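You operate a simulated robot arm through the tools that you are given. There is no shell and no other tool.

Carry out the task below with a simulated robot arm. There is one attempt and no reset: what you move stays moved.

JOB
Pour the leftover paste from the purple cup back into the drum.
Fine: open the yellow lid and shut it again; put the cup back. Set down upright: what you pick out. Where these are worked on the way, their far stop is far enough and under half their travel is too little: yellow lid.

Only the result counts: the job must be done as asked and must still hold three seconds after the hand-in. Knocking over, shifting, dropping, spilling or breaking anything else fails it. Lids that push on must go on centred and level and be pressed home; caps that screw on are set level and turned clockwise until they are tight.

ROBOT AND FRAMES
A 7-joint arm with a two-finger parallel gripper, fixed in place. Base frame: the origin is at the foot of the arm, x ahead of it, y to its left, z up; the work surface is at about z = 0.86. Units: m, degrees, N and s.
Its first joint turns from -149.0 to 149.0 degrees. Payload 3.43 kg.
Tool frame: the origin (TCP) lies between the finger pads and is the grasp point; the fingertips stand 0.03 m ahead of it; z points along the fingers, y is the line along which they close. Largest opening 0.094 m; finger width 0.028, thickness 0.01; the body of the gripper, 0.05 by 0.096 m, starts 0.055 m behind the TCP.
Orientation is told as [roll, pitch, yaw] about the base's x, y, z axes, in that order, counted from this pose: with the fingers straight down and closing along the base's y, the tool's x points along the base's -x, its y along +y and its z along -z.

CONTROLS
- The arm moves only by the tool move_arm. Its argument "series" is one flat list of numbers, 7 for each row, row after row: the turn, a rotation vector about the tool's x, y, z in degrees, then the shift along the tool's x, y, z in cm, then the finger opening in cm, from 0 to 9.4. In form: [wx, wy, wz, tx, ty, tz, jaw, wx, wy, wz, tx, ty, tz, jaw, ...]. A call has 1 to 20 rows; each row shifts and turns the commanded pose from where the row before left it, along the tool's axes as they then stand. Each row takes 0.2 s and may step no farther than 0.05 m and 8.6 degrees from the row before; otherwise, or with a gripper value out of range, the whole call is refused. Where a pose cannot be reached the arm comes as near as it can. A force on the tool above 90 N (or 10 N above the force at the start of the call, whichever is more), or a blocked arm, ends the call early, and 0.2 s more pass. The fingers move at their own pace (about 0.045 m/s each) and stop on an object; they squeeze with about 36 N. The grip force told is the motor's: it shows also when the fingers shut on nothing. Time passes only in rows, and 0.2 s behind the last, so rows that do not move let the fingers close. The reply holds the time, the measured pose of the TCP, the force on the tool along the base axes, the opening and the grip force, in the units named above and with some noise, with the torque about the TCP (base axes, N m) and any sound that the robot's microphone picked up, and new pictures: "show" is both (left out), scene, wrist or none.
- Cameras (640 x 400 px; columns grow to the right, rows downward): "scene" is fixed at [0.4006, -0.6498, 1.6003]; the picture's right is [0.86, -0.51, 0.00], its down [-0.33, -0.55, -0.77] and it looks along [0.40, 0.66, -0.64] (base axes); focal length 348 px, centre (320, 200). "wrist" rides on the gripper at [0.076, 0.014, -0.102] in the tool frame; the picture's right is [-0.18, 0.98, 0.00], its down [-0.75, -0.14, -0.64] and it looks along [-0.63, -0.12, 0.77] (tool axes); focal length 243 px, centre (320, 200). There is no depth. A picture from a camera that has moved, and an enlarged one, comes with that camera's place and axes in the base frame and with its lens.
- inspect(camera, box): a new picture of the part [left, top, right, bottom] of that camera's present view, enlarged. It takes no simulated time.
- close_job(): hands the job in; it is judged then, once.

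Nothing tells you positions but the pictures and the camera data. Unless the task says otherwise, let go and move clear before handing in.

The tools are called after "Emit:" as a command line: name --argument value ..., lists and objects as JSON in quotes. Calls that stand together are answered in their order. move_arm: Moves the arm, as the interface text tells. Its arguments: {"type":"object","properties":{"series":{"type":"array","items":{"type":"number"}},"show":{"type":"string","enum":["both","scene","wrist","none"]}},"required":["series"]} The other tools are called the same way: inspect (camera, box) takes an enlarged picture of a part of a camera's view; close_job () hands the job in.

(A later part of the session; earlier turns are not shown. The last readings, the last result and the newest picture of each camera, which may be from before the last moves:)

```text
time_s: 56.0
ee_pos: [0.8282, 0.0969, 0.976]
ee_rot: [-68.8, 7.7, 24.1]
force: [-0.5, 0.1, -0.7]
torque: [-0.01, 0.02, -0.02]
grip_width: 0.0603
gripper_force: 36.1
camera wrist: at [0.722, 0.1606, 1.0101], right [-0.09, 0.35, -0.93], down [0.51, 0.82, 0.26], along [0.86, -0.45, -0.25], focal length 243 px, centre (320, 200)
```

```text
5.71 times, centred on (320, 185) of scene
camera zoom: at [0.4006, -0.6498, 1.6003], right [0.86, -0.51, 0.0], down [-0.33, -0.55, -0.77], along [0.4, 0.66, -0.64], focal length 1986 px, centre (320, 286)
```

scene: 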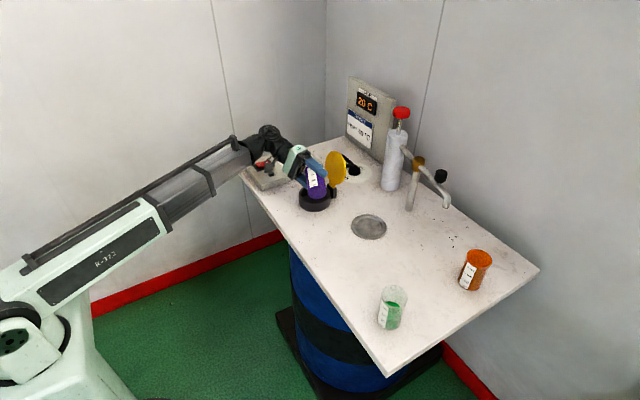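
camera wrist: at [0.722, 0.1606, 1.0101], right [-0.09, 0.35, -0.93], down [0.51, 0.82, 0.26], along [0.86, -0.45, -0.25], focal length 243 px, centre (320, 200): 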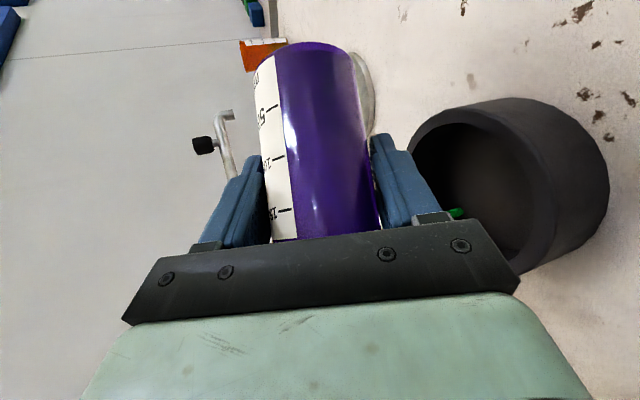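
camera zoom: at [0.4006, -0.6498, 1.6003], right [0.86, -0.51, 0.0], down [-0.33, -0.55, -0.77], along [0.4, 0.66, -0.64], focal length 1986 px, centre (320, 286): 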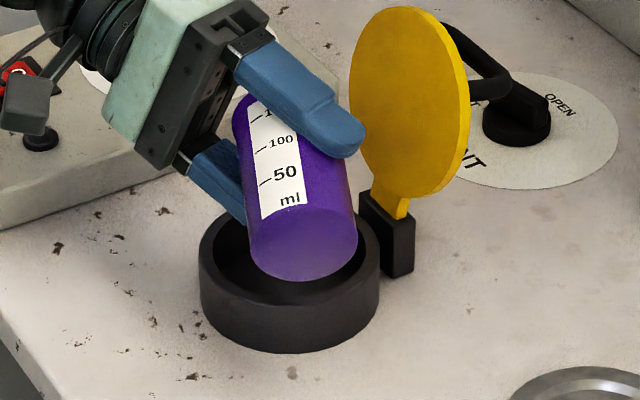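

Still flowing into the port. I keep tipping gradually.

Emit:
move_arm --series '[0, 0, 0, 0, 0, 0, 4, 1.53, 0, -3.7, 0, 0, 0, 4, 0, 0, 0, 0, 0, 0, 4, 1.53, 0, -3.7, 0, 0, 0, 4, 0, 0, 0, 0, 0, 0, 4, 1.53, 0, -3.7, 0, 0, 0, 4, 0, 0, 0, 0, 0, 0, 4, 1.53, 0, -3.7, 0, 0, 0, 4, 0, 0, 0, 0, 0, 0, 4, 1.53, 0, -3.7, 0, 0, 0, 4, 0, 0, 0, 0, 0, 0, 4, 1.53, 0, -3.7, 0, 0, 0, 4]'

Emit:
inspect --camera "wrist" --box '[340, 20, 640, 260]'

Emit:
inspect --camera "scene" --box '[290, 150, 350, 220]'

```text
time_s: 58.6
ee_pos: [0.827, 0.0969, 0.9759]
ee_rot: [-75.9, 29.0, 31.1]
force: [0.6, 0.1, -0.4]
torque: [0.03, -0.01, -0.01]
grip_width: 0.0601
gripper_force: 35.8
camera wrist: at [0.7233, 0.1546, 1.0228], right [-0.38, 0.05, -0.92], down [0.38, 0.92, -0.11], along [0.84, -0.4, -0.37], focal length 243 px, centre (320, 200)
```

scene: 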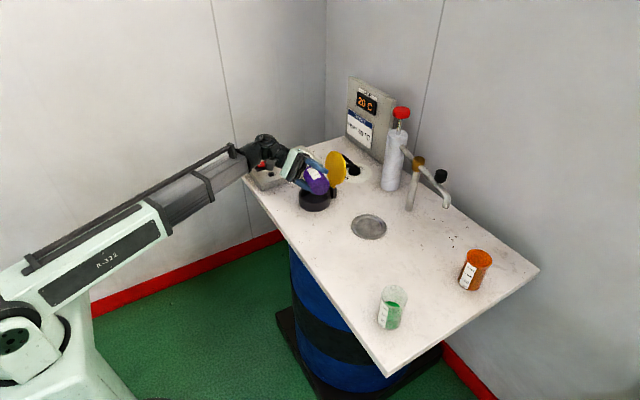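
wrist: 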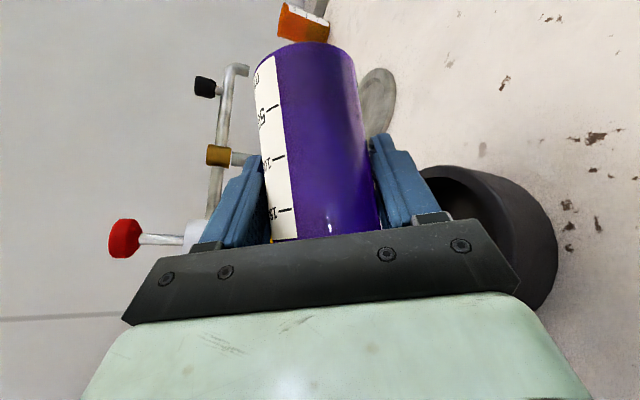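

```text
1.67 times, centred on (490, 140) of wrist
camera zoom: at [0.7233, 0.1546, 1.0228], right [-0.38, 0.05, -0.92], down [0.38, 0.92, -0.11], along [0.84, -0.4, -0.37], focal length 404 px, centre (37, 300)
```

zoom: 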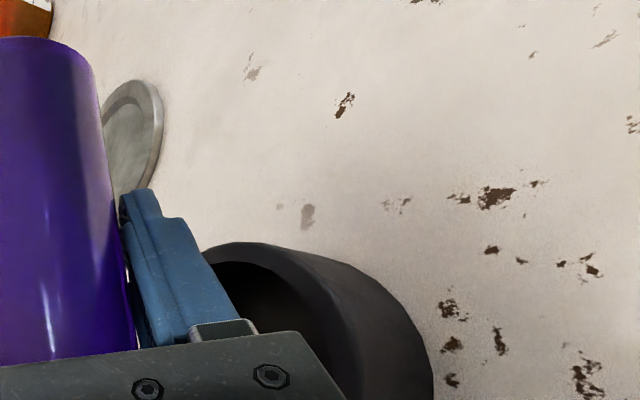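

```text
5.71 times, centred on (320, 185) of scene
camera zoom: at [0.4006, -0.6498, 1.6003], right [0.86, -0.51, 0.0], down [-0.33, -0.55, -0.77], along [0.4, 0.66, -0.64], focal length 1986 px, centre (320, 286)
```

zoom: 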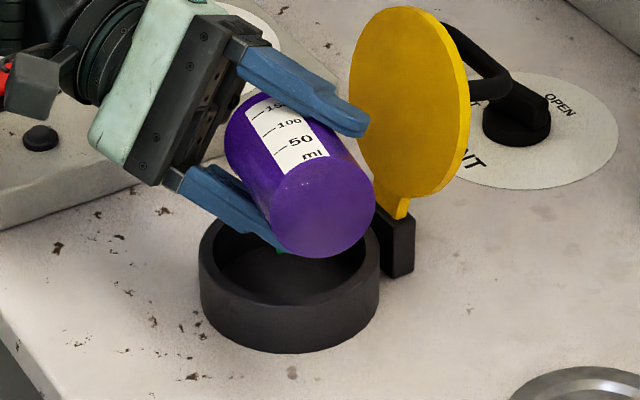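

The cup is past horizontal and the last of the paste is draining inside the ring. I continue to full tilt and hold.

Emit:
move_arm --series '[1.53, 0, -3.7, 0, 0, 0, 4, 0, 0, 0, 0, 0, 0, 4, 1.53, 0, -3.7, 0, 0, 0, 4, 0, 0, 0, 0, 0, 0, 4, 1.53, 0, -3.7, 0, 0, 0, 4, 0, 0, 0, 0, 0, 0, 4, 1.53, 0, -3.7, 0, 0, 0, 4, 0, 0, 0, 0, 0, 0, 4, 1.53, 0, -3.7, 0, 0, 0, 4, 0, 0, 0, 0, 0, 0, 4, 1.53, 0, -3.7, 0, 0, 0, 4, 0, 0, 0, 0, 0, 0, 4, 1.53, 0, -3.7, 0, 0, 0, 4, 0, 0, 0, 0, 0, 0, 4, 1.53, 0, -3.7, 0, 0, 0, 4, 0, 0, 0, 0, 0, 0, 4, 1.53, 0, -3.7, 0, 0, 0, 4]'

Emit:
inspect --camera "scene" --box '[280, 140, 360, 225]'

```text
time_s: 62.2
ee_pos: [0.8277, 0.0965, 0.9755]
ee_rot: [-83.9, 61.7, 39.2]
force: [-0.8, 0.4, -0.5]
torque: [0.04, 0.03, 0.02]
grip_width: 0.0602
gripper_force: 36.2
camera wrist: at [0.7332, 0.1534, 1.0416], right [-0.67, -0.41, -0.62], down [0.03, 0.82, -0.57], along [0.75, -0.39, -0.54], focal length 243 px, centre (320, 200)
```

scene: 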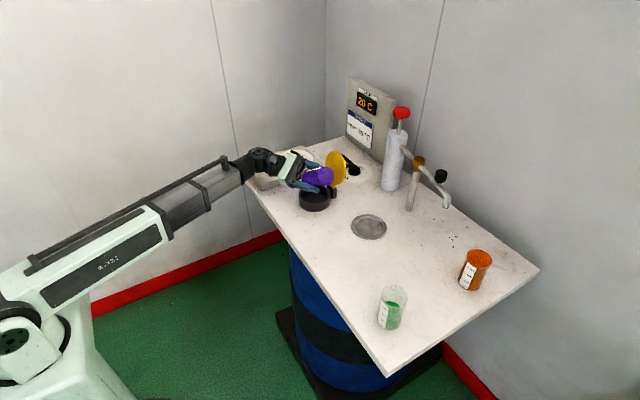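
wrist: 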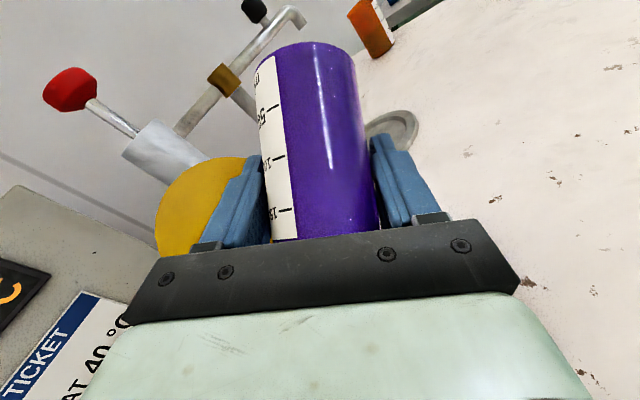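

```text
4.71 times, centred on (320, 182) of scene
camera zoom: at [0.4006, -0.6498, 1.6003], right [0.86, -0.51, 0.0], down [-0.33, -0.55, -0.77], along [0.4, 0.66, -0.64], focal length 1636 px, centre (320, 282)
```

zoom: 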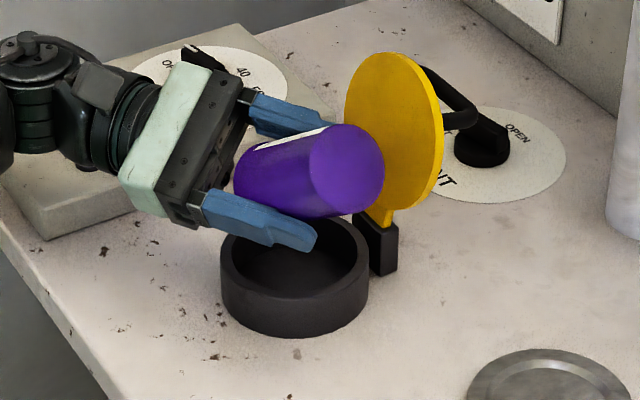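

No stream is visible now. I tip a little farther, to about 132°, and hold for a few seconds so the rest drains.

Emit:
move_arm --series '[1.53, 0, -3.7, -0.15, -0.23, -0.41, 4, 1.53, 0, -3.7, -0.15, -0.23, -0.41, 4, 1.53, 0, -3.7, 0, 0, 0, 4, 1.53, 0, -3.7, 0, 0, 0, 4, 0, 0, 0, 0, 0, 0, 4, 0, 0, 0, 0, 0, 0, 4, 0, 0, 0, 0, 0, 0, 4, 0, 0, 0, 0, 0, 0, 4, 0, 0, 0, 0, 0, 0, 4, 0, 0, 0, 0, 0, 0, 4, 0, 0, 0, 0, 0, 0, 4, 0, 0, 0, 0, 0, 0, 4, 0, 0, 0, 0, 0, 0, 4, 0, 0, 0, 0, 0, 0, 4, 0, 0, 0, 0, 0, 0, 4, 0, 0, 0, 0, 0, 0, 4, 0, 0, 0, 0, 0, 0, 4, 0, 0, 0, 0, 0, 0, 4]'

Emit:
inspect --camera "scene" --box '[280, 140, 360, 225]'

```text
time_s: 66.0
ee_pos: [0.8264, 0.1064, 0.9742]
ee_rot: [-87.1, 76.5, 42.4]
force: [-0.3, -0.1, -1.7]
torque: [0.02, 0.03, -0.03]
grip_width: 0.06
gripper_force: 35.8
camera wrist: at [0.7395, 0.1658, 1.0478], right [-0.71, -0.58, -0.41], down [-0.17, 0.7, -0.69], along [0.69, -0.42, -0.59], focal length 243 px, centre (320, 200)
```

scene: 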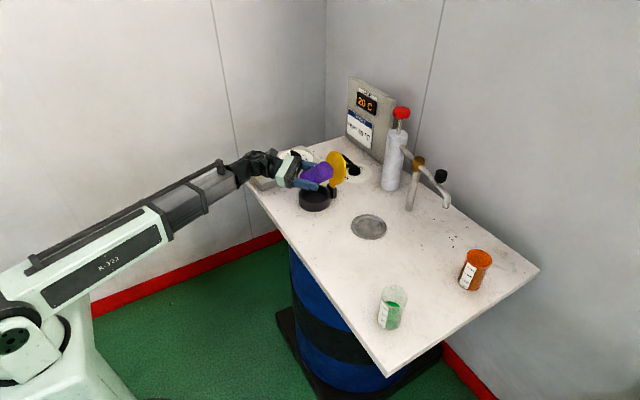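
wrist: 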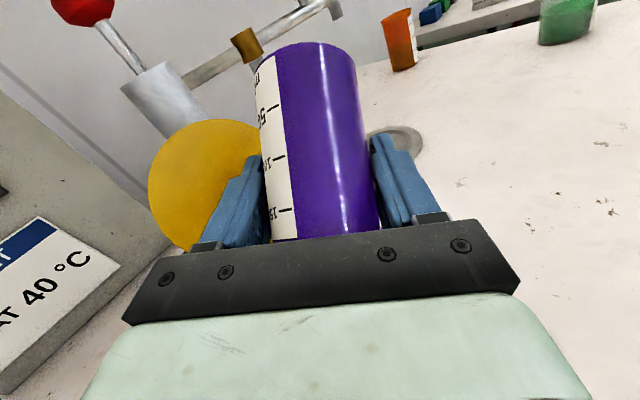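

```text
4.71 times, centred on (320, 182) of scene
camera zoom: at [0.4006, -0.6498, 1.6003], right [0.86, -0.51, 0.0], down [-0.33, -0.55, -0.77], along [0.4, 0.66, -0.64], focal length 1636 px, centre (320, 282)
```

zoom: 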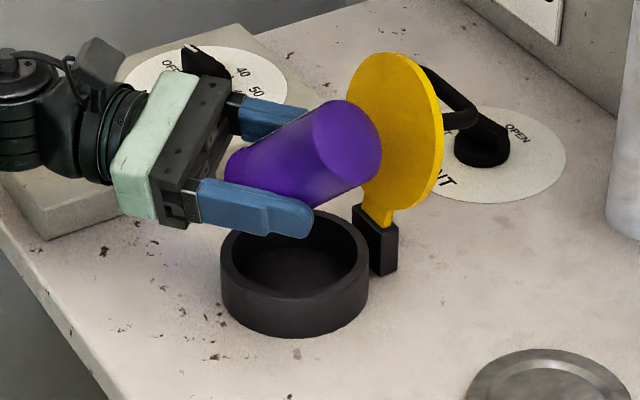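

Emit:
move_arm --series '[0, 0, 0, 0, 0, 0, 4, 0, 0, 0, 0, 0, 0, 4, 0, 0, 0, 0, 0, 0, 4, 0, 0, 0, 0, 0, 0, 4, 0, 0, 0, 0, 0, 0, 4, 0, 0, 0, 0, 0, 0, 4, 0, 0, 0, 0, 0, 0, 4, 0, 0, 0, 0, 0, 0, 4, 0, 0, 0, 0, 0, 0, 4, 0, 0, 0, 0, 0, 0, 4, 0, 0, 0, 0, 0, 0, 4, 0, 0, 0, 0, 0, 0, 4, 0, 0, 0, 0, 0, 0, 4, 0, 0, 0, 0, 0, 0, 4, 0, 0, 0, 0, 0, 0, 4]' --show "none"

Emit:
inspect --camera "scene" --box '[290, 160, 350, 220]'

```text
time_s: 69.2
ee_pos: [0.8272, 0.1056, 0.9764]
ee_rot: [-87.1, 76.6, 42.4]
force: [0.2, 0.9, -0.5]
torque: [-0.02, 0.01, -0.01]
grip_width: 0.0601
gripper_force: 36.4
```

```text
6.67 times, centred on (320, 190) of scene
camera zoom: at [0.4006, -0.6498, 1.6003], right [0.86, -0.51, 0.0], down [-0.33, -0.55, -0.77], along [0.4, 0.66, -0.64], focal length 2317 px, centre (320, 267)
```

zoom: 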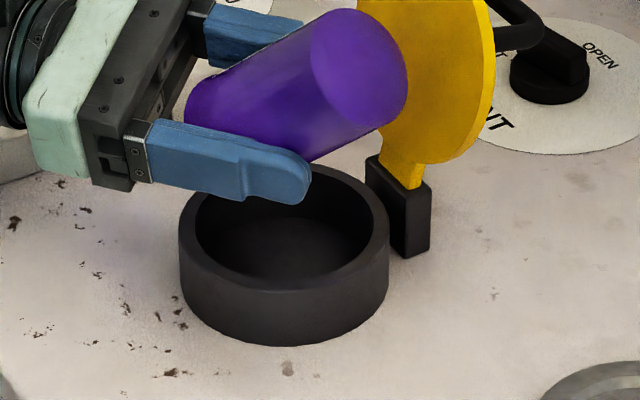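

There is no more flow, no drips and the table is clean. I turn the cup back upright over the port.

Emit:
move_arm --series '[-3.16, 0, 7.62, 0, 0, 0, 4, -3.16, 0, 7.62, 0, 0, 0, 4, -3.16, 0, 7.62, 0, 0, 0, 4, -3.16, 0, 7.62, 0, 0, 0, 4, -3.16, 0, 7.62, 0, 0, 0, 4, -3.16, 0, 7.62, 0, 0, 0, 4, -3.16, 0, 7.62, 0, 0, 0, 4, -3.16, 0, 7.62, 0, 0, 0, 4, -3.16, 0, 7.62, 0, 0, 0, 4, -3.16, 0, 7.62, 0, 0, 0, 4, -3.16, 0, 7.62, 0, 0, 0, 4, -3.16, 0, 7.62, 0, 0, 0, 4, -3.16, 0, 7.62, 0, 0, 0, 4, -3.16, 0, 7.62, 0, 0, 0, 4, -3.16, 0, 7.62, 0, 0, 0, 4, -3.16, 0, 7.62, 0, 0, 0, 4, -3.16, 0, 7.62, 0, 0, 0, 4, -3.16, 0, 7.62, 0, 0, 0, 4, -3.16, 0, 7.62, 0, 0, 0, 4, -3.16, 0, 7.62, 0, 0, 0, 4]'

Emit:
inspect --camera "scene" --box '[280, 130, 360, 220]'

```text
time_s: 73.4
ee_pos: [0.8264, 0.1064, 0.9756]
ee_rot: [-0.3, -44.8, -44.6]
force: [0.8, 0.5, 0.3]
torque: [0.0, -0.03, 0.01]
grip_width: 0.0598
gripper_force: 35.9
camera wrist: at [0.7488, 0.207, 0.9945], right [0.79, 0.61, 0.13], down [-0.04, -0.15, 0.99], along [0.62, -0.78, -0.1], focal length 243 px, centre (320, 200)
```

scene: 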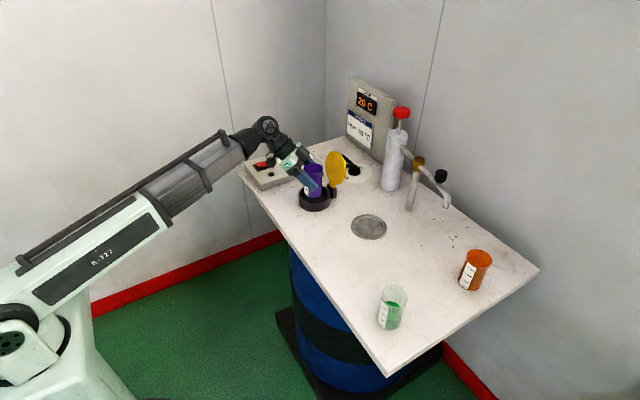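
wrist: 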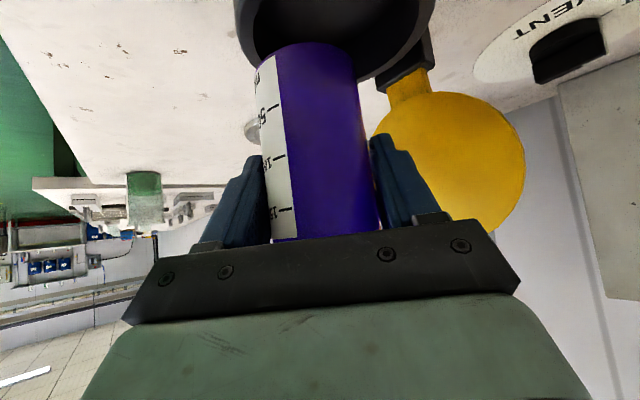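

```text
4.44 times, centred on (320, 175) of scene
camera zoom: at [0.4006, -0.6498, 1.6003], right [0.86, -0.51, 0.0], down [-0.33, -0.55, -0.77], along [0.4, 0.66, -0.64], focal length 1545 px, centre (320, 311)
```

zoom: 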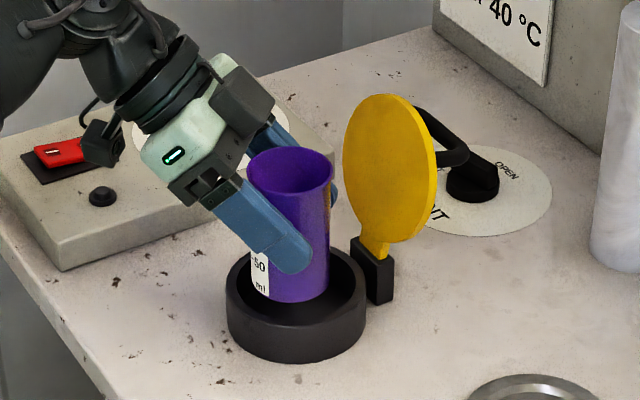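

The cup is upright and looks empty. I raise it and carry it back above its original spot.

Emit:
move_arm --series '[0, 0, 0, -1.77, 0, -1.77, 4, 0, 0, 0, -1.77, 0, -1.77, 4, 0, 0, 0, -1.77, 0, -1.77, 4, 0, 0, 0, -1.77, 0, -1.77, 4, 0, 0, 0, -1.77, 0, -1.77, 4, 0, 0, 0, -1.824, -1.942, 1.824, 4, 0, 0, 0, -1.824, -1.942, 1.824, 4, 0, 0, 0, -1.824, -1.942, 1.824, 4, 0, 0, 0, -1.824, -1.942, 1.824, 4, 0, 0, 0, -1.824, -1.942, 1.824, 4, 0, 0, 0, -1.824, -1.942, 1.824, 4, 0, 0, 0, -1.824, -1.942, 1.824, 4, 0, 0, 0, -1.824, -1.942, 1.824, 4, 0, 0, 0, -1.824, -1.942, 1.824, 4, 0, 0, 0, -1.824, -1.942, 1.824, 4, 0, 0, 0, -1.824, -1.942, 1.824, 4, 0, 0, 0, -1.824, -1.942, 1.824, 4, 0, 0, 0, -1.824, -1.942, 1.824, 4, 0, 0, 0, -1.824, -1.942, 1.824, 4]'

Emit:
inspect --camera "scene" --box '[340, 150, 520, 340]'

```text
time_s: 77.4
ee_pos: [0.8926, -0.3398, 1.1005]
ee_rot: [-0.4, -44.9, -44.4]
force: [-0.2, 0.2, -0.9]
torque: [-0.02, 0.02, 0.01]
grip_width: 0.0597
gripper_force: 36.0
camera wrist: at [0.8152, -0.2399, 1.1208], right [0.79, 0.61, 0.12], down [-0.04, -0.15, 0.99], along [0.62, -0.78, -0.1], focal length 243 px, centre (320, 200)
```

scene: 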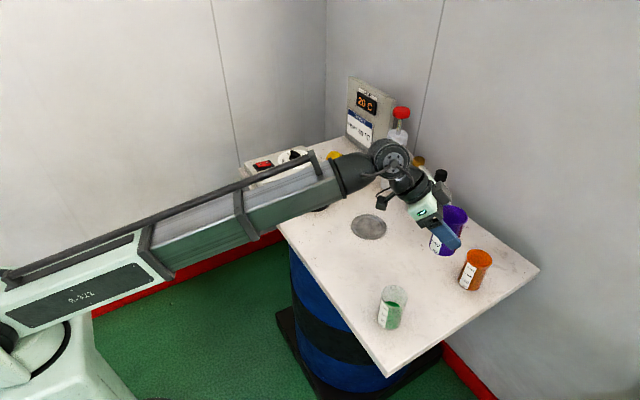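
wrist: 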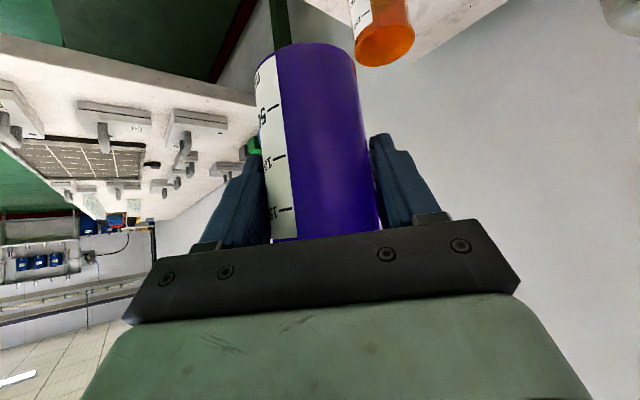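

```text
2.11 times, centred on (430, 245) of scene
camera zoom: at [0.4006, -0.6498, 1.6003], right [0.86, -0.51, 0.0], down [-0.33, -0.55, -0.77], along [0.4, 0.66, -0.64], focal length 732 px, centre (88, 105)
```

zoom: 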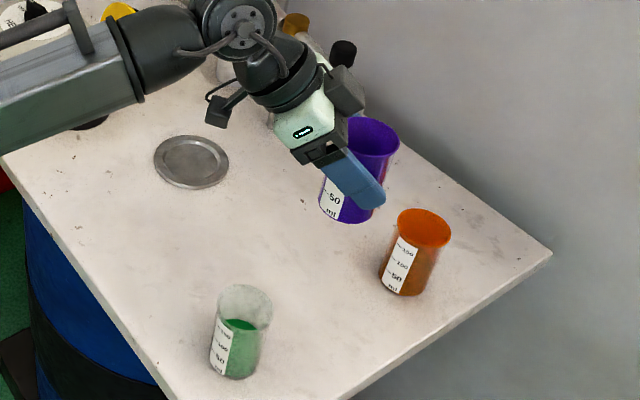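

Above its original place. I lower the cup, slowing near the table and watching for contact.

Emit:
move_arm --series '[0, 0, 0, 1.77, 0, 1.77, 4, 0, 0, 0, 1.77, 0, 1.77, 4, 0, 0, 0, 1.77, 0, 1.77, 4, 0, 0, 0, 1.77, 0, 1.77, 4, 0, 0, 0, 1.77, 0, 1.77, 4, 0, 0, 0, 1.77, 0, 1.77, 4, 0, 0, 0, 0.7, 0, 0.7, 4, 0, 0, 0, 0.5, 0, 0.5, 4]'

Emit:
inspect --camera "scene" --box '[340, 180, 520, 340]'

```text
time_s: 79.2
ee_pos: [0.8904, -0.3386, 0.9345]
ee_rot: [-0.4, -44.9, -44.5]
force: [-0.2, 0.1, -0.5]
torque: [0.03, -0.04, 0.01]
grip_width: 0.0599
gripper_force: 35.9
camera wrist: at [0.813, -0.2398, 0.9537], right [0.79, 0.61, 0.12], down [-0.04, -0.15, 0.99], along [0.62, -0.78, -0.1], focal length 243 px, centre (320, 200)
```

scene: 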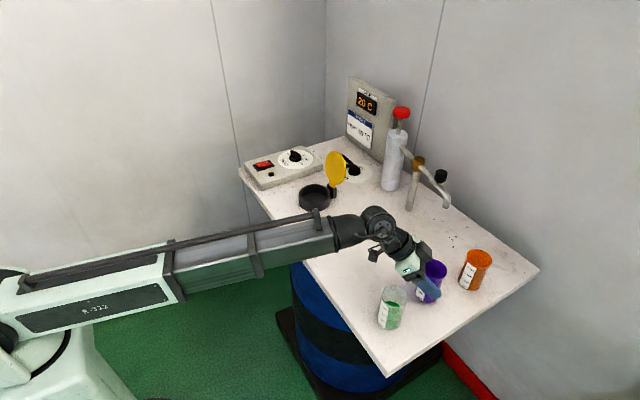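
wrist: 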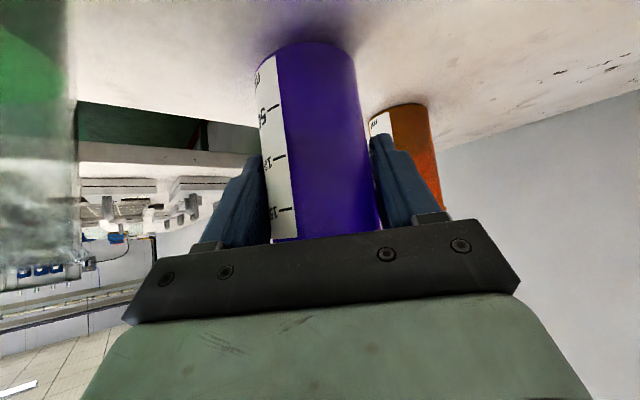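

```text
2.50 times, centred on (430, 260) of scene
camera zoom: at [0.4006, -0.6498, 1.6003], right [0.86, -0.51, 0.0], down [-0.33, -0.55, -0.77], along [0.4, 0.66, -0.64], focal length 869 px, centre (45, 50)
```

zoom: 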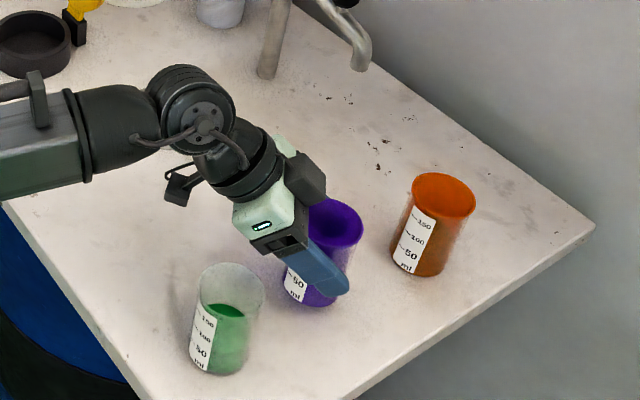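

Emit:
move_arm --series '[0, 0, 0, -0.03, 0, 0.43, 4, 0, 0, 0, 0.2, 0, 0.2, 4, 0, 0, 0, 0.2, 0, 0.2, 4, 0, 0, 0, 0.18, 0, 0.18, 4]' --show "scene"

Emit:
inspect --camera "wrist" --box '[220, 0, 480, 180]'

```text
time_s: 80.2
ee_pos: [0.8945, -0.343, 0.924]
ee_rot: [-0.4, -45.0, -44.5]
force: [-1.0, 0.7, 5.7]
torque: [0.15, -0.06, 0.01]
grip_width: 0.0599
gripper_force: 35.7
```

scene: 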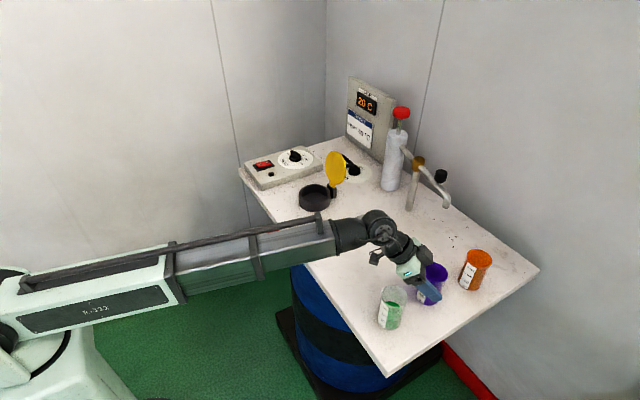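

```text
2.22 times, centred on (350, 90) of wrist
camera zoom: at [0.8156, -0.2424, 0.9429], right [0.78, 0.61, 0.13], down [-0.04, -0.15, 0.99], along [0.62, -0.78, -0.09], focal length 539 px, centre (253, 444)
```

zoom: 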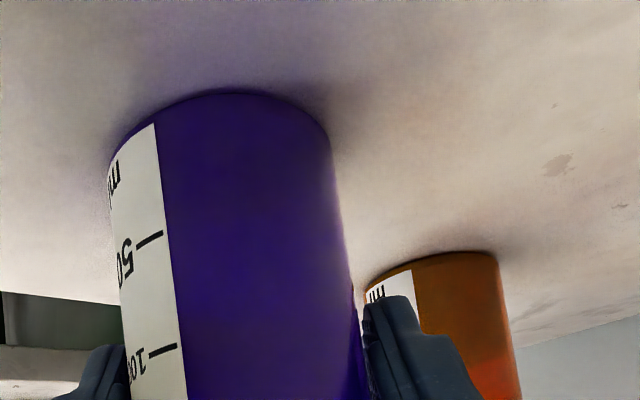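

The table contact shows (about 6 N upward) at the original height. I release gently.

Emit:
move_arm --series '[0, 0, 0, 0, 0, 0, 6.2, 0, 0, 0, 0, 0, 0, 6.6, 0, 0, 0, 0, 0, 0, 7.4, 0, 0, 0, 0, 0, 0, 8.4, 0, 0, 0, 0, 0, 0, 9, 0, 0, 0, 0, 0, 0, 9]'

Emit:
inspect --camera "scene" --box '[340, 180, 520, 340]'

```text
time_s: 81.6
ee_pos: [0.8939, -0.3427, 0.9224]
ee_rot: [-0.4, -44.9, -44.5]
force: [0.4, 0.5, 0.0]
torque: [0.02, 0.01, -0.02]
grip_width: 0.0901
gripper_force: 0.0
camera wrist: at [0.8156, -0.2424, 0.9425], right [0.79, 0.61, 0.12], down [-0.04, -0.15, 0.99], along [0.62, -0.78, -0.1], focal length 243 px, centre (320, 200)
```

scene: 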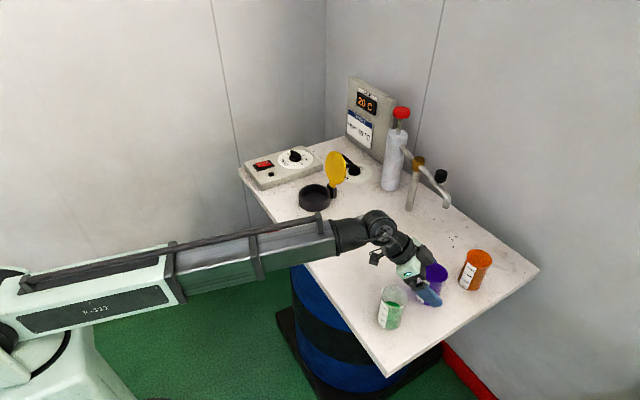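
wrist: 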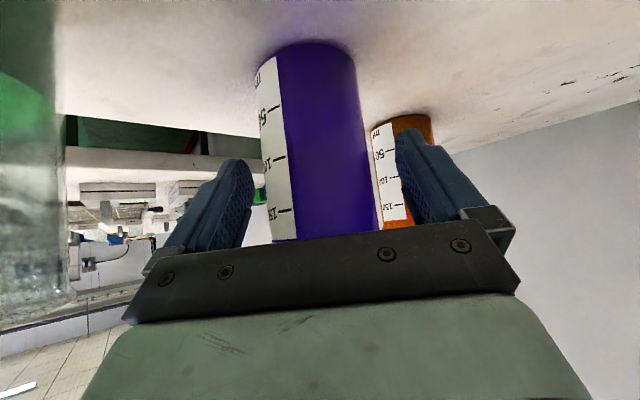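

```text
2.50 times, centred on (430, 260) of scene
camera zoom: at [0.4006, -0.6498, 1.6003], right [0.86, -0.51, 0.0], down [-0.33, -0.55, -0.77], along [0.4, 0.66, -0.64], focal length 869 px, centre (45, 50)
```

zoom: 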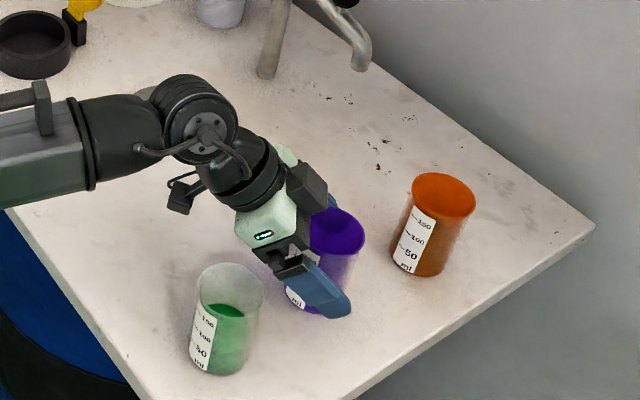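

Released and standing. I back out along the approach line.

Emit:
move_arm --series '[0, 0, 0, 0, 0, -1.5, 9, 0, 0, 0, 0, 0, -3, 9, 0, 0, 0, 0, 0, -4, 9, 0, 0, 0, 0, 0, -4, 9, 0, 0, 0, -1.4, 0, -4, 9, 0, 0, 0, -1.4, 0, -4, 9]'

Emit:
inspect --camera "scene" --box '[360, 230, 520, 340]'

Emit:
inspect --camera "scene" --box '[240, 100, 400, 230]'

```text
time_s: 83.0
ee_pos: [0.8056, -0.2528, 1.0885]
ee_rot: [-0.5, -44.9, -44.4]
force: [0.6, -0.1, -0.1]
torque: [-0.02, 0.02, -0.03]
grip_width: 0.0899
gripper_force: 0.1
camera wrist: at [0.7269, -0.1532, 1.1074], right [0.79, 0.61, 0.12], down [-0.04, -0.15, 0.99], along [0.62, -0.78, -0.1], focal length 243 px, centre (320, 200)
```

scene: 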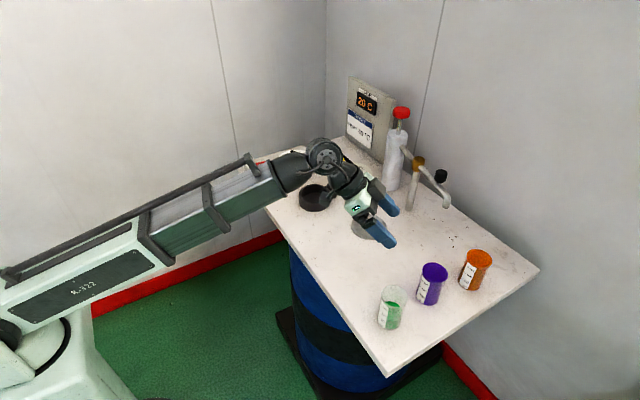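
wrist: 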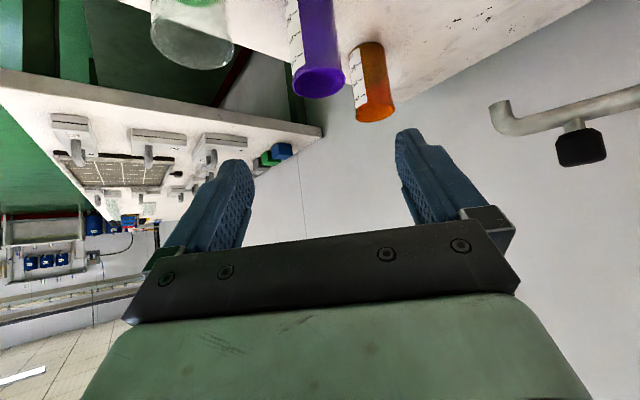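

```text
3.64 times, centred on (440, 285) of scene
camera zoom: at [0.4006, -0.6498, 1.6003], right [0.86, -0.51, 0.0], down [-0.33, -0.55, -0.77], along [0.4, 0.66, -0.64], focal length 1264 px, centre (-116, -109)
```

zoom: 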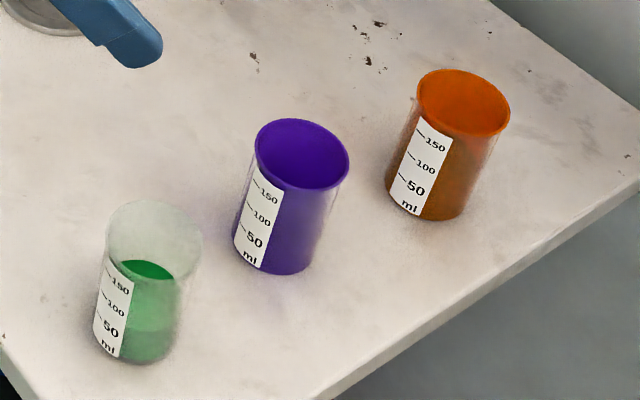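

```text
3.08 times, centred on (320, 165) of scene
camera zoom: at [0.4006, -0.6498, 1.6003], right [0.86, -0.51, 0.0], down [-0.33, -0.55, -0.77], along [0.4, 0.66, -0.64], focal length 1070 px, centre (320, 308)
```

zoom: 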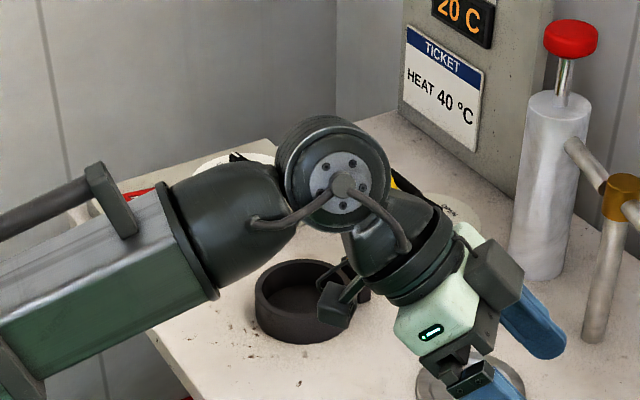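

The cup stands upright at its original spot and looks empty. Next I turn the tool straight down, with fingers closing along x, to go and close the lid.

Emit:
move_arm --series '[0, 0, 0, -2.1, 0, -2.1, 6, 0, 0, 0, -2.1, 0, -2.1, 6, 2.206, 5.326, 5.326, 0, 0, 0, 6, 2.206, 5.326, 5.326, 0, 0, 0, 6, 2.206, 5.326, 5.326, 0, 0, 0, 6, 2.206, 5.326, 5.326, 0, 0, 0, 6, 2.206, 5.326, 5.326, 0, 0, 0, 6, 2.206, 5.326, 5.326, 0, 0, 0, 6, 2.206, 5.326, 5.326, 0, 0, 0, 6, 2.206, 5.326, 5.326, 0, 0, 0, 6]'

```text
time_s: 85.2
ee_pos: [0.805, -0.2532, 1.1478]
ee_rot: [-0.4, -0.1, -89.9]
force: [0.0, 0.5, -0.6]
torque: [-0.04, -0.01, 0.01]
grip_width: 0.06
gripper_force: 0.1
camera wrist: at [0.8221, -0.1763, 1.2511], right [0.98, -0.18, -0.01], down [-0.14, -0.75, 0.64], along [-0.12, -0.63, -0.77], focal length 243 px, centre (320, 200)
```

scene: 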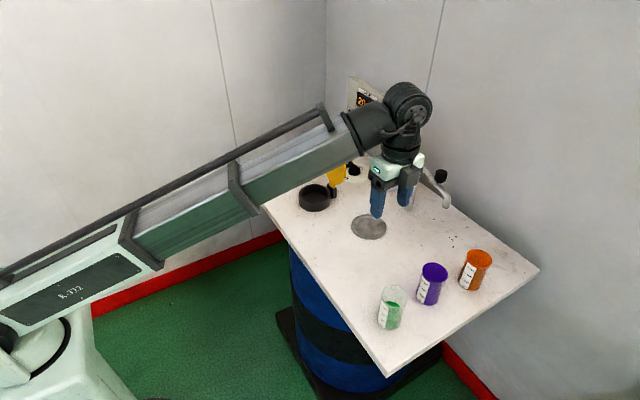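
wrist: 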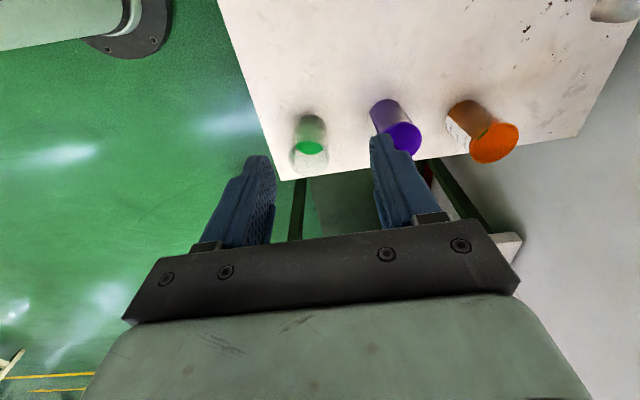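

Emit:
inspect --camera "wrist" --box '[270, 80, 540, 180]'

Emit:
move_arm --series '[0, 0, 0, 3.0, 0, 0, 6, 0, 0, 0, 3.8, 1.0, 0, 6, 0, 0, 0, 3.8, 1.6, 0, 6, 0, 0, 0, 3.8, 1.6, 0, 6]' --show "wrist"

Emit:
inspect --camera "wrist" --box '[240, 0, 500, 180]'

```text
2.37 times, centred on (405, 130) of wrist
camera zoom: at [0.8221, -0.1763, 1.2511], right [0.98, -0.18, -0.01], down [-0.14, -0.75, 0.64], along [-0.12, -0.63, -0.77], focal length 575 px, centre (118, 366)
```

zoom: 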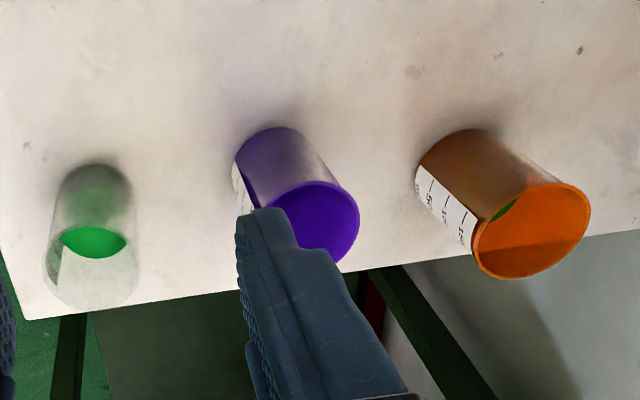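

```text
time_s: 86.2
ee_pos: [0.8475, -0.1087, 1.1475]
ee_rot: [-0.4, -0.2, -89.9]
force: [-0.7, 0.2, -0.2]
torque: [0.02, -0.02, 0.0]
grip_width: 0.0599
gripper_force: 0.0
camera wrist: at [0.8636, -0.0317, 1.2496], right [0.98, -0.18, 0.0], down [-0.14, -0.75, 0.64], along [-0.12, -0.63, -0.76], focal length 243 px, centre (320, 200)
```

wrist: 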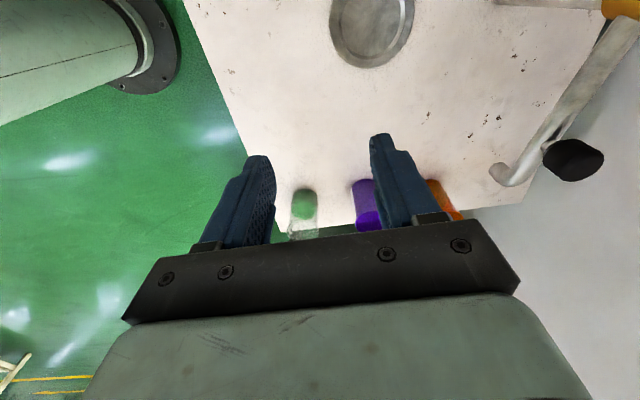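

```text
2.22 times, centred on (370, 90) of wrist
camera zoom: at [0.8636, -0.0317, 1.2496], right [0.98, -0.18, 0.0], down [-0.14, -0.75, 0.64], along [-0.12, -0.63, -0.76], focal length 539 px, centre (209, 444)
```

zoom: 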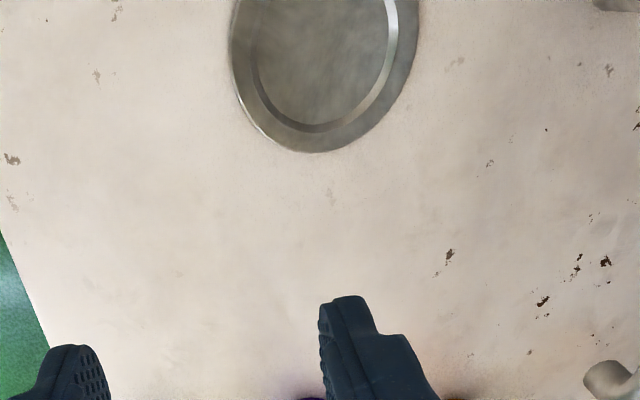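

The table is clean and the purple cup is empty. I move above the open lid's handle.

Emit:
move_arm --series '[0, 0, 0, 3.8, 1.96, 0.2, 3.4, 0, 0, 0, 3.8, 1.96, 0.2, 3.4, 0, 0, 0, 3.8, 1.96, 0.2, 3.4, 0, 0, 0, 3.8, 1.96, 0.2, 3.4, 0, 0, 0, 3.8, 1.96, 0.2, 3.4, 0.4, 0, 0, 3.8, 1.96, 0.2, 3.4]'

Emit:
inspect --camera "wrist" --box '[200, 20, 460, 240]'

Emit:
inspect --camera "scene" --box '[270, 80, 400, 220]'

```text
time_s: 87.6
ee_pos: [0.965, 0.121, 1.1342]
ee_rot: [-0.7, -0.1, -89.8]
force: [0.7, 0.5, -0.4]
torque: [0.0, 0.0, -0.01]
grip_width: 0.0338
gripper_force: 0.0
camera wrist: at [0.9822, 0.1982, 1.2368], right [0.98, -0.18, -0.01], down [-0.13, -0.75, 0.65], along [-0.13, -0.63, -0.76], focal length 243 px, centre (320, 200)
```

scene: 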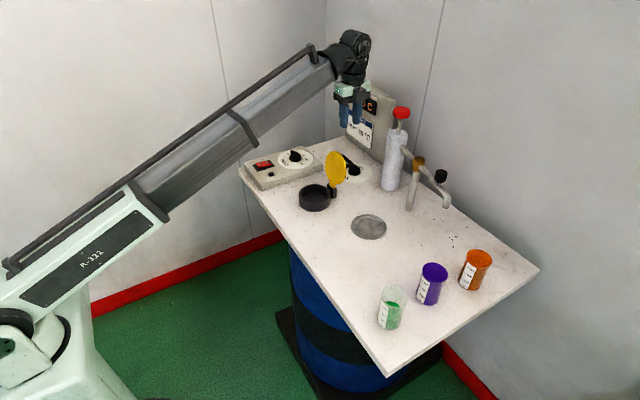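
wrist: 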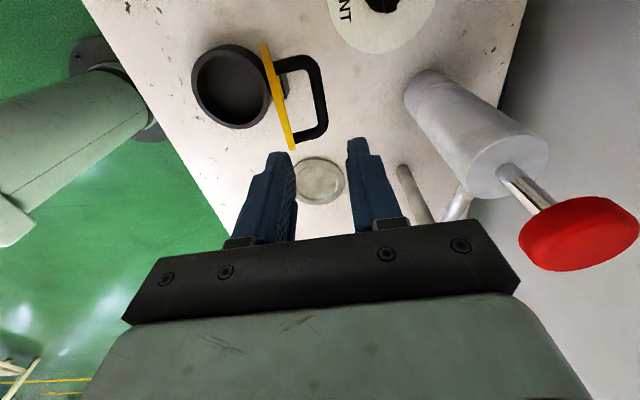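

```text
1.82 times, centred on (330, 130) of wrist
camera zoom: at [0.9822, 0.1982, 1.2368], right [0.98, -0.18, -0.01], down [-0.13, -0.75, 0.65], along [-0.13, -0.63, -0.76], focal length 441 px, centre (302, 327)
```

zoom: 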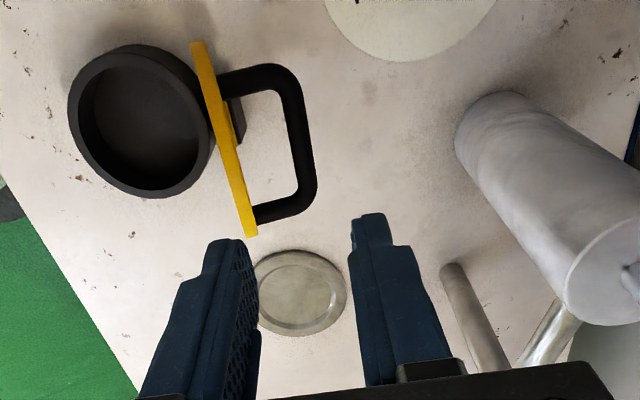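

```text
2.86 times, centred on (335, 150) of scene
camera zoom: at [0.4006, -0.6498, 1.6003], right [0.86, -0.51, 0.0], down [-0.33, -0.55, -0.77], along [0.4, 0.66, -0.64], focal length 993 px, centre (277, 343)
```

zoom: 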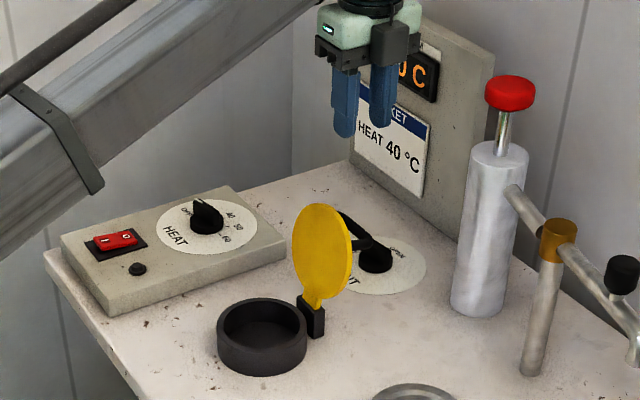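

The handle bar is at x≈0.963 and the fingers straddle it. I lower over the bar.

Emit:
move_arm --series '[0, 0, 0, -0.2, -0.1, 4, 3.4, 0, 0, 0, 0, 0, 4, 3.4, 0, 0, 0, 0, 0, 3.5, 3.4, 0, 0, 0, 0, 0, 2, 3.4, 0, 0, 0, 0, 0, 1.4, 3.4]'

Emit:
inspect --camera "wrist" --box '[200, 60, 440, 260]'

Emit:
inspect --camera "scene" --box '[270, 100, 390, 220]'

```text
time_s: 88.6
ee_pos: [0.9657, 0.1178, 1.0193]
ee_rot: [0.2, 0.1, -89.8]
force: [3.7, -0.5, 37.5]
torque: [0.07, 1.08, 0.03]
grip_width: 0.0312
gripper_force: 0.2
stopped in row 4: the force on the tool passed its limit at 113 N (the readings are from after the stop); the commanded pose is now the measured one
camera wrist: at [0.9809, 0.1948, 1.1215], right [0.98, -0.18, 0.0], down [-0.14, -0.75, 0.64], along [-0.12, -0.63, -0.77], focal length 243 px, centre (320, 200)
```

scene: 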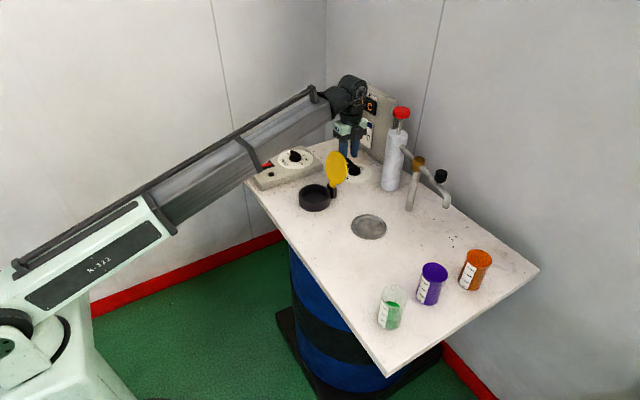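
wrist: 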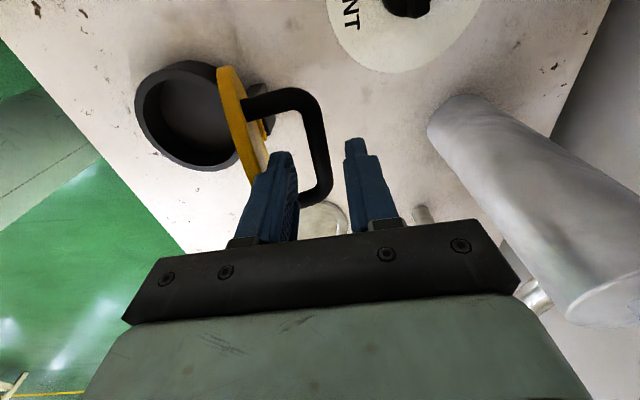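

```text
2.00 times, centred on (320, 160) of wrist
camera zoom: at [0.9809, 0.1948, 1.1215], right [0.98, -0.18, 0.0], down [-0.14, -0.75, 0.64], along [-0.12, -0.63, -0.77], focal length 485 px, centre (320, 280)
```

zoom: 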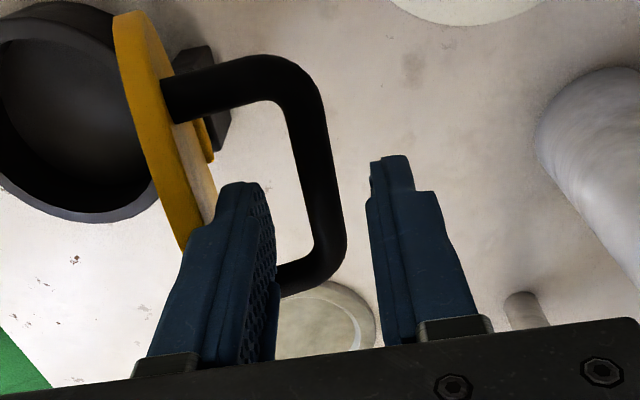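

```text
3.33 times, centred on (330, 160) of scene
camera zoom: at [0.4006, -0.6498, 1.6003], right [0.86, -0.51, 0.0], down [-0.33, -0.55, -0.77], along [0.4, 0.66, -0.64], focal length 1159 px, centre (287, 333)
```

zoom: 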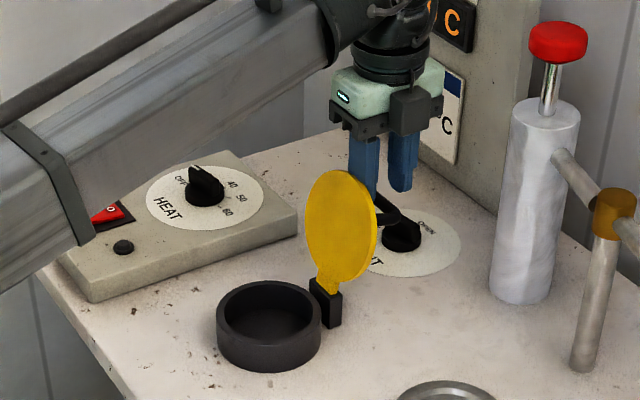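

The shoulder of the −x finger touched the lid's top edge. I back up 3 cm, narrow the opening, shift a few millimetres to +x, and check before descending again.

Emit:
move_arm --series '[0, 0, 0, 0, 0, -1.5, 3.0, 0, 0, 0, 0, 0.1, -1.5, 2.5, 0, 0, 0, 0, 0, 0, 2.5]'

Emit:
inspect --camera "wrist" --box '[200, 40, 440, 240]'

Emit:
inspect --camera "scene" --box '[280, 110, 380, 210]'

```text
time_s: 89.4
ee_pos: [0.9653, 0.1175, 1.0445]
ee_rot: [-0.1, 0.0, -89.8]
force: [0.0, 0.5, -0.7]
torque: [0.02, -0.01, 0.02]
grip_width: 0.0248
gripper_force: 0.0
camera wrist: at [0.9825, 0.195, 1.1471], right [0.98, -0.18, 0.0], down [-0.14, -0.75, 0.64], along [-0.12, -0.63, -0.77], focal length 243 px, centre (320, 200)
```

scene: 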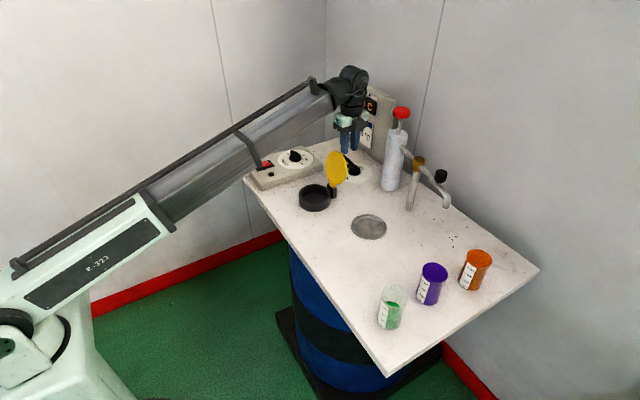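
wrist: 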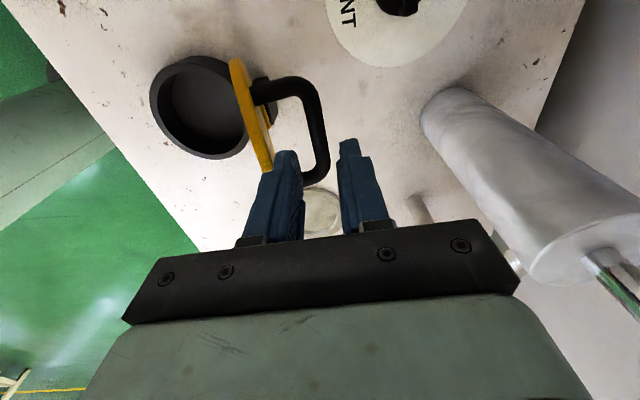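

```text
2.00 times, centred on (320, 140) of wrist
camera zoom: at [0.9825, 0.195, 1.1471], right [0.98, -0.18, 0.0], down [-0.14, -0.75, 0.64], along [-0.12, -0.63, -0.77], focal length 485 px, centre (320, 320)
```

zoom: 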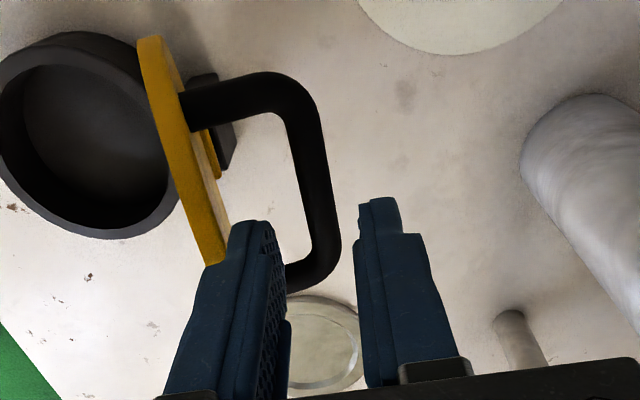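

```text
4.00 times, centred on (330, 160) of scene
camera zoom: at [0.4006, -0.6498, 1.6003], right [0.86, -0.51, 0.0], down [-0.33, -0.55, -0.77], along [0.4, 0.66, -0.64], focal length 1390 px, centre (280, 360)
```

zoom: 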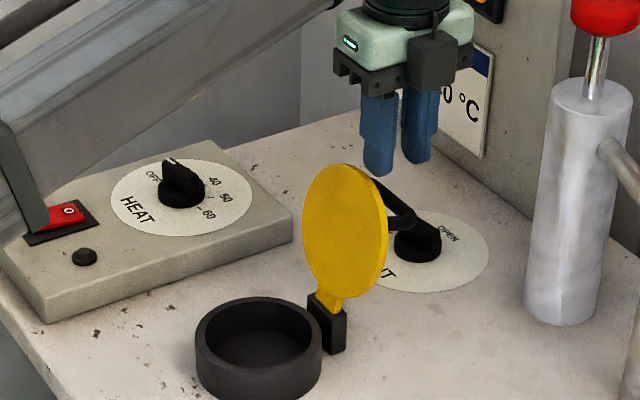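

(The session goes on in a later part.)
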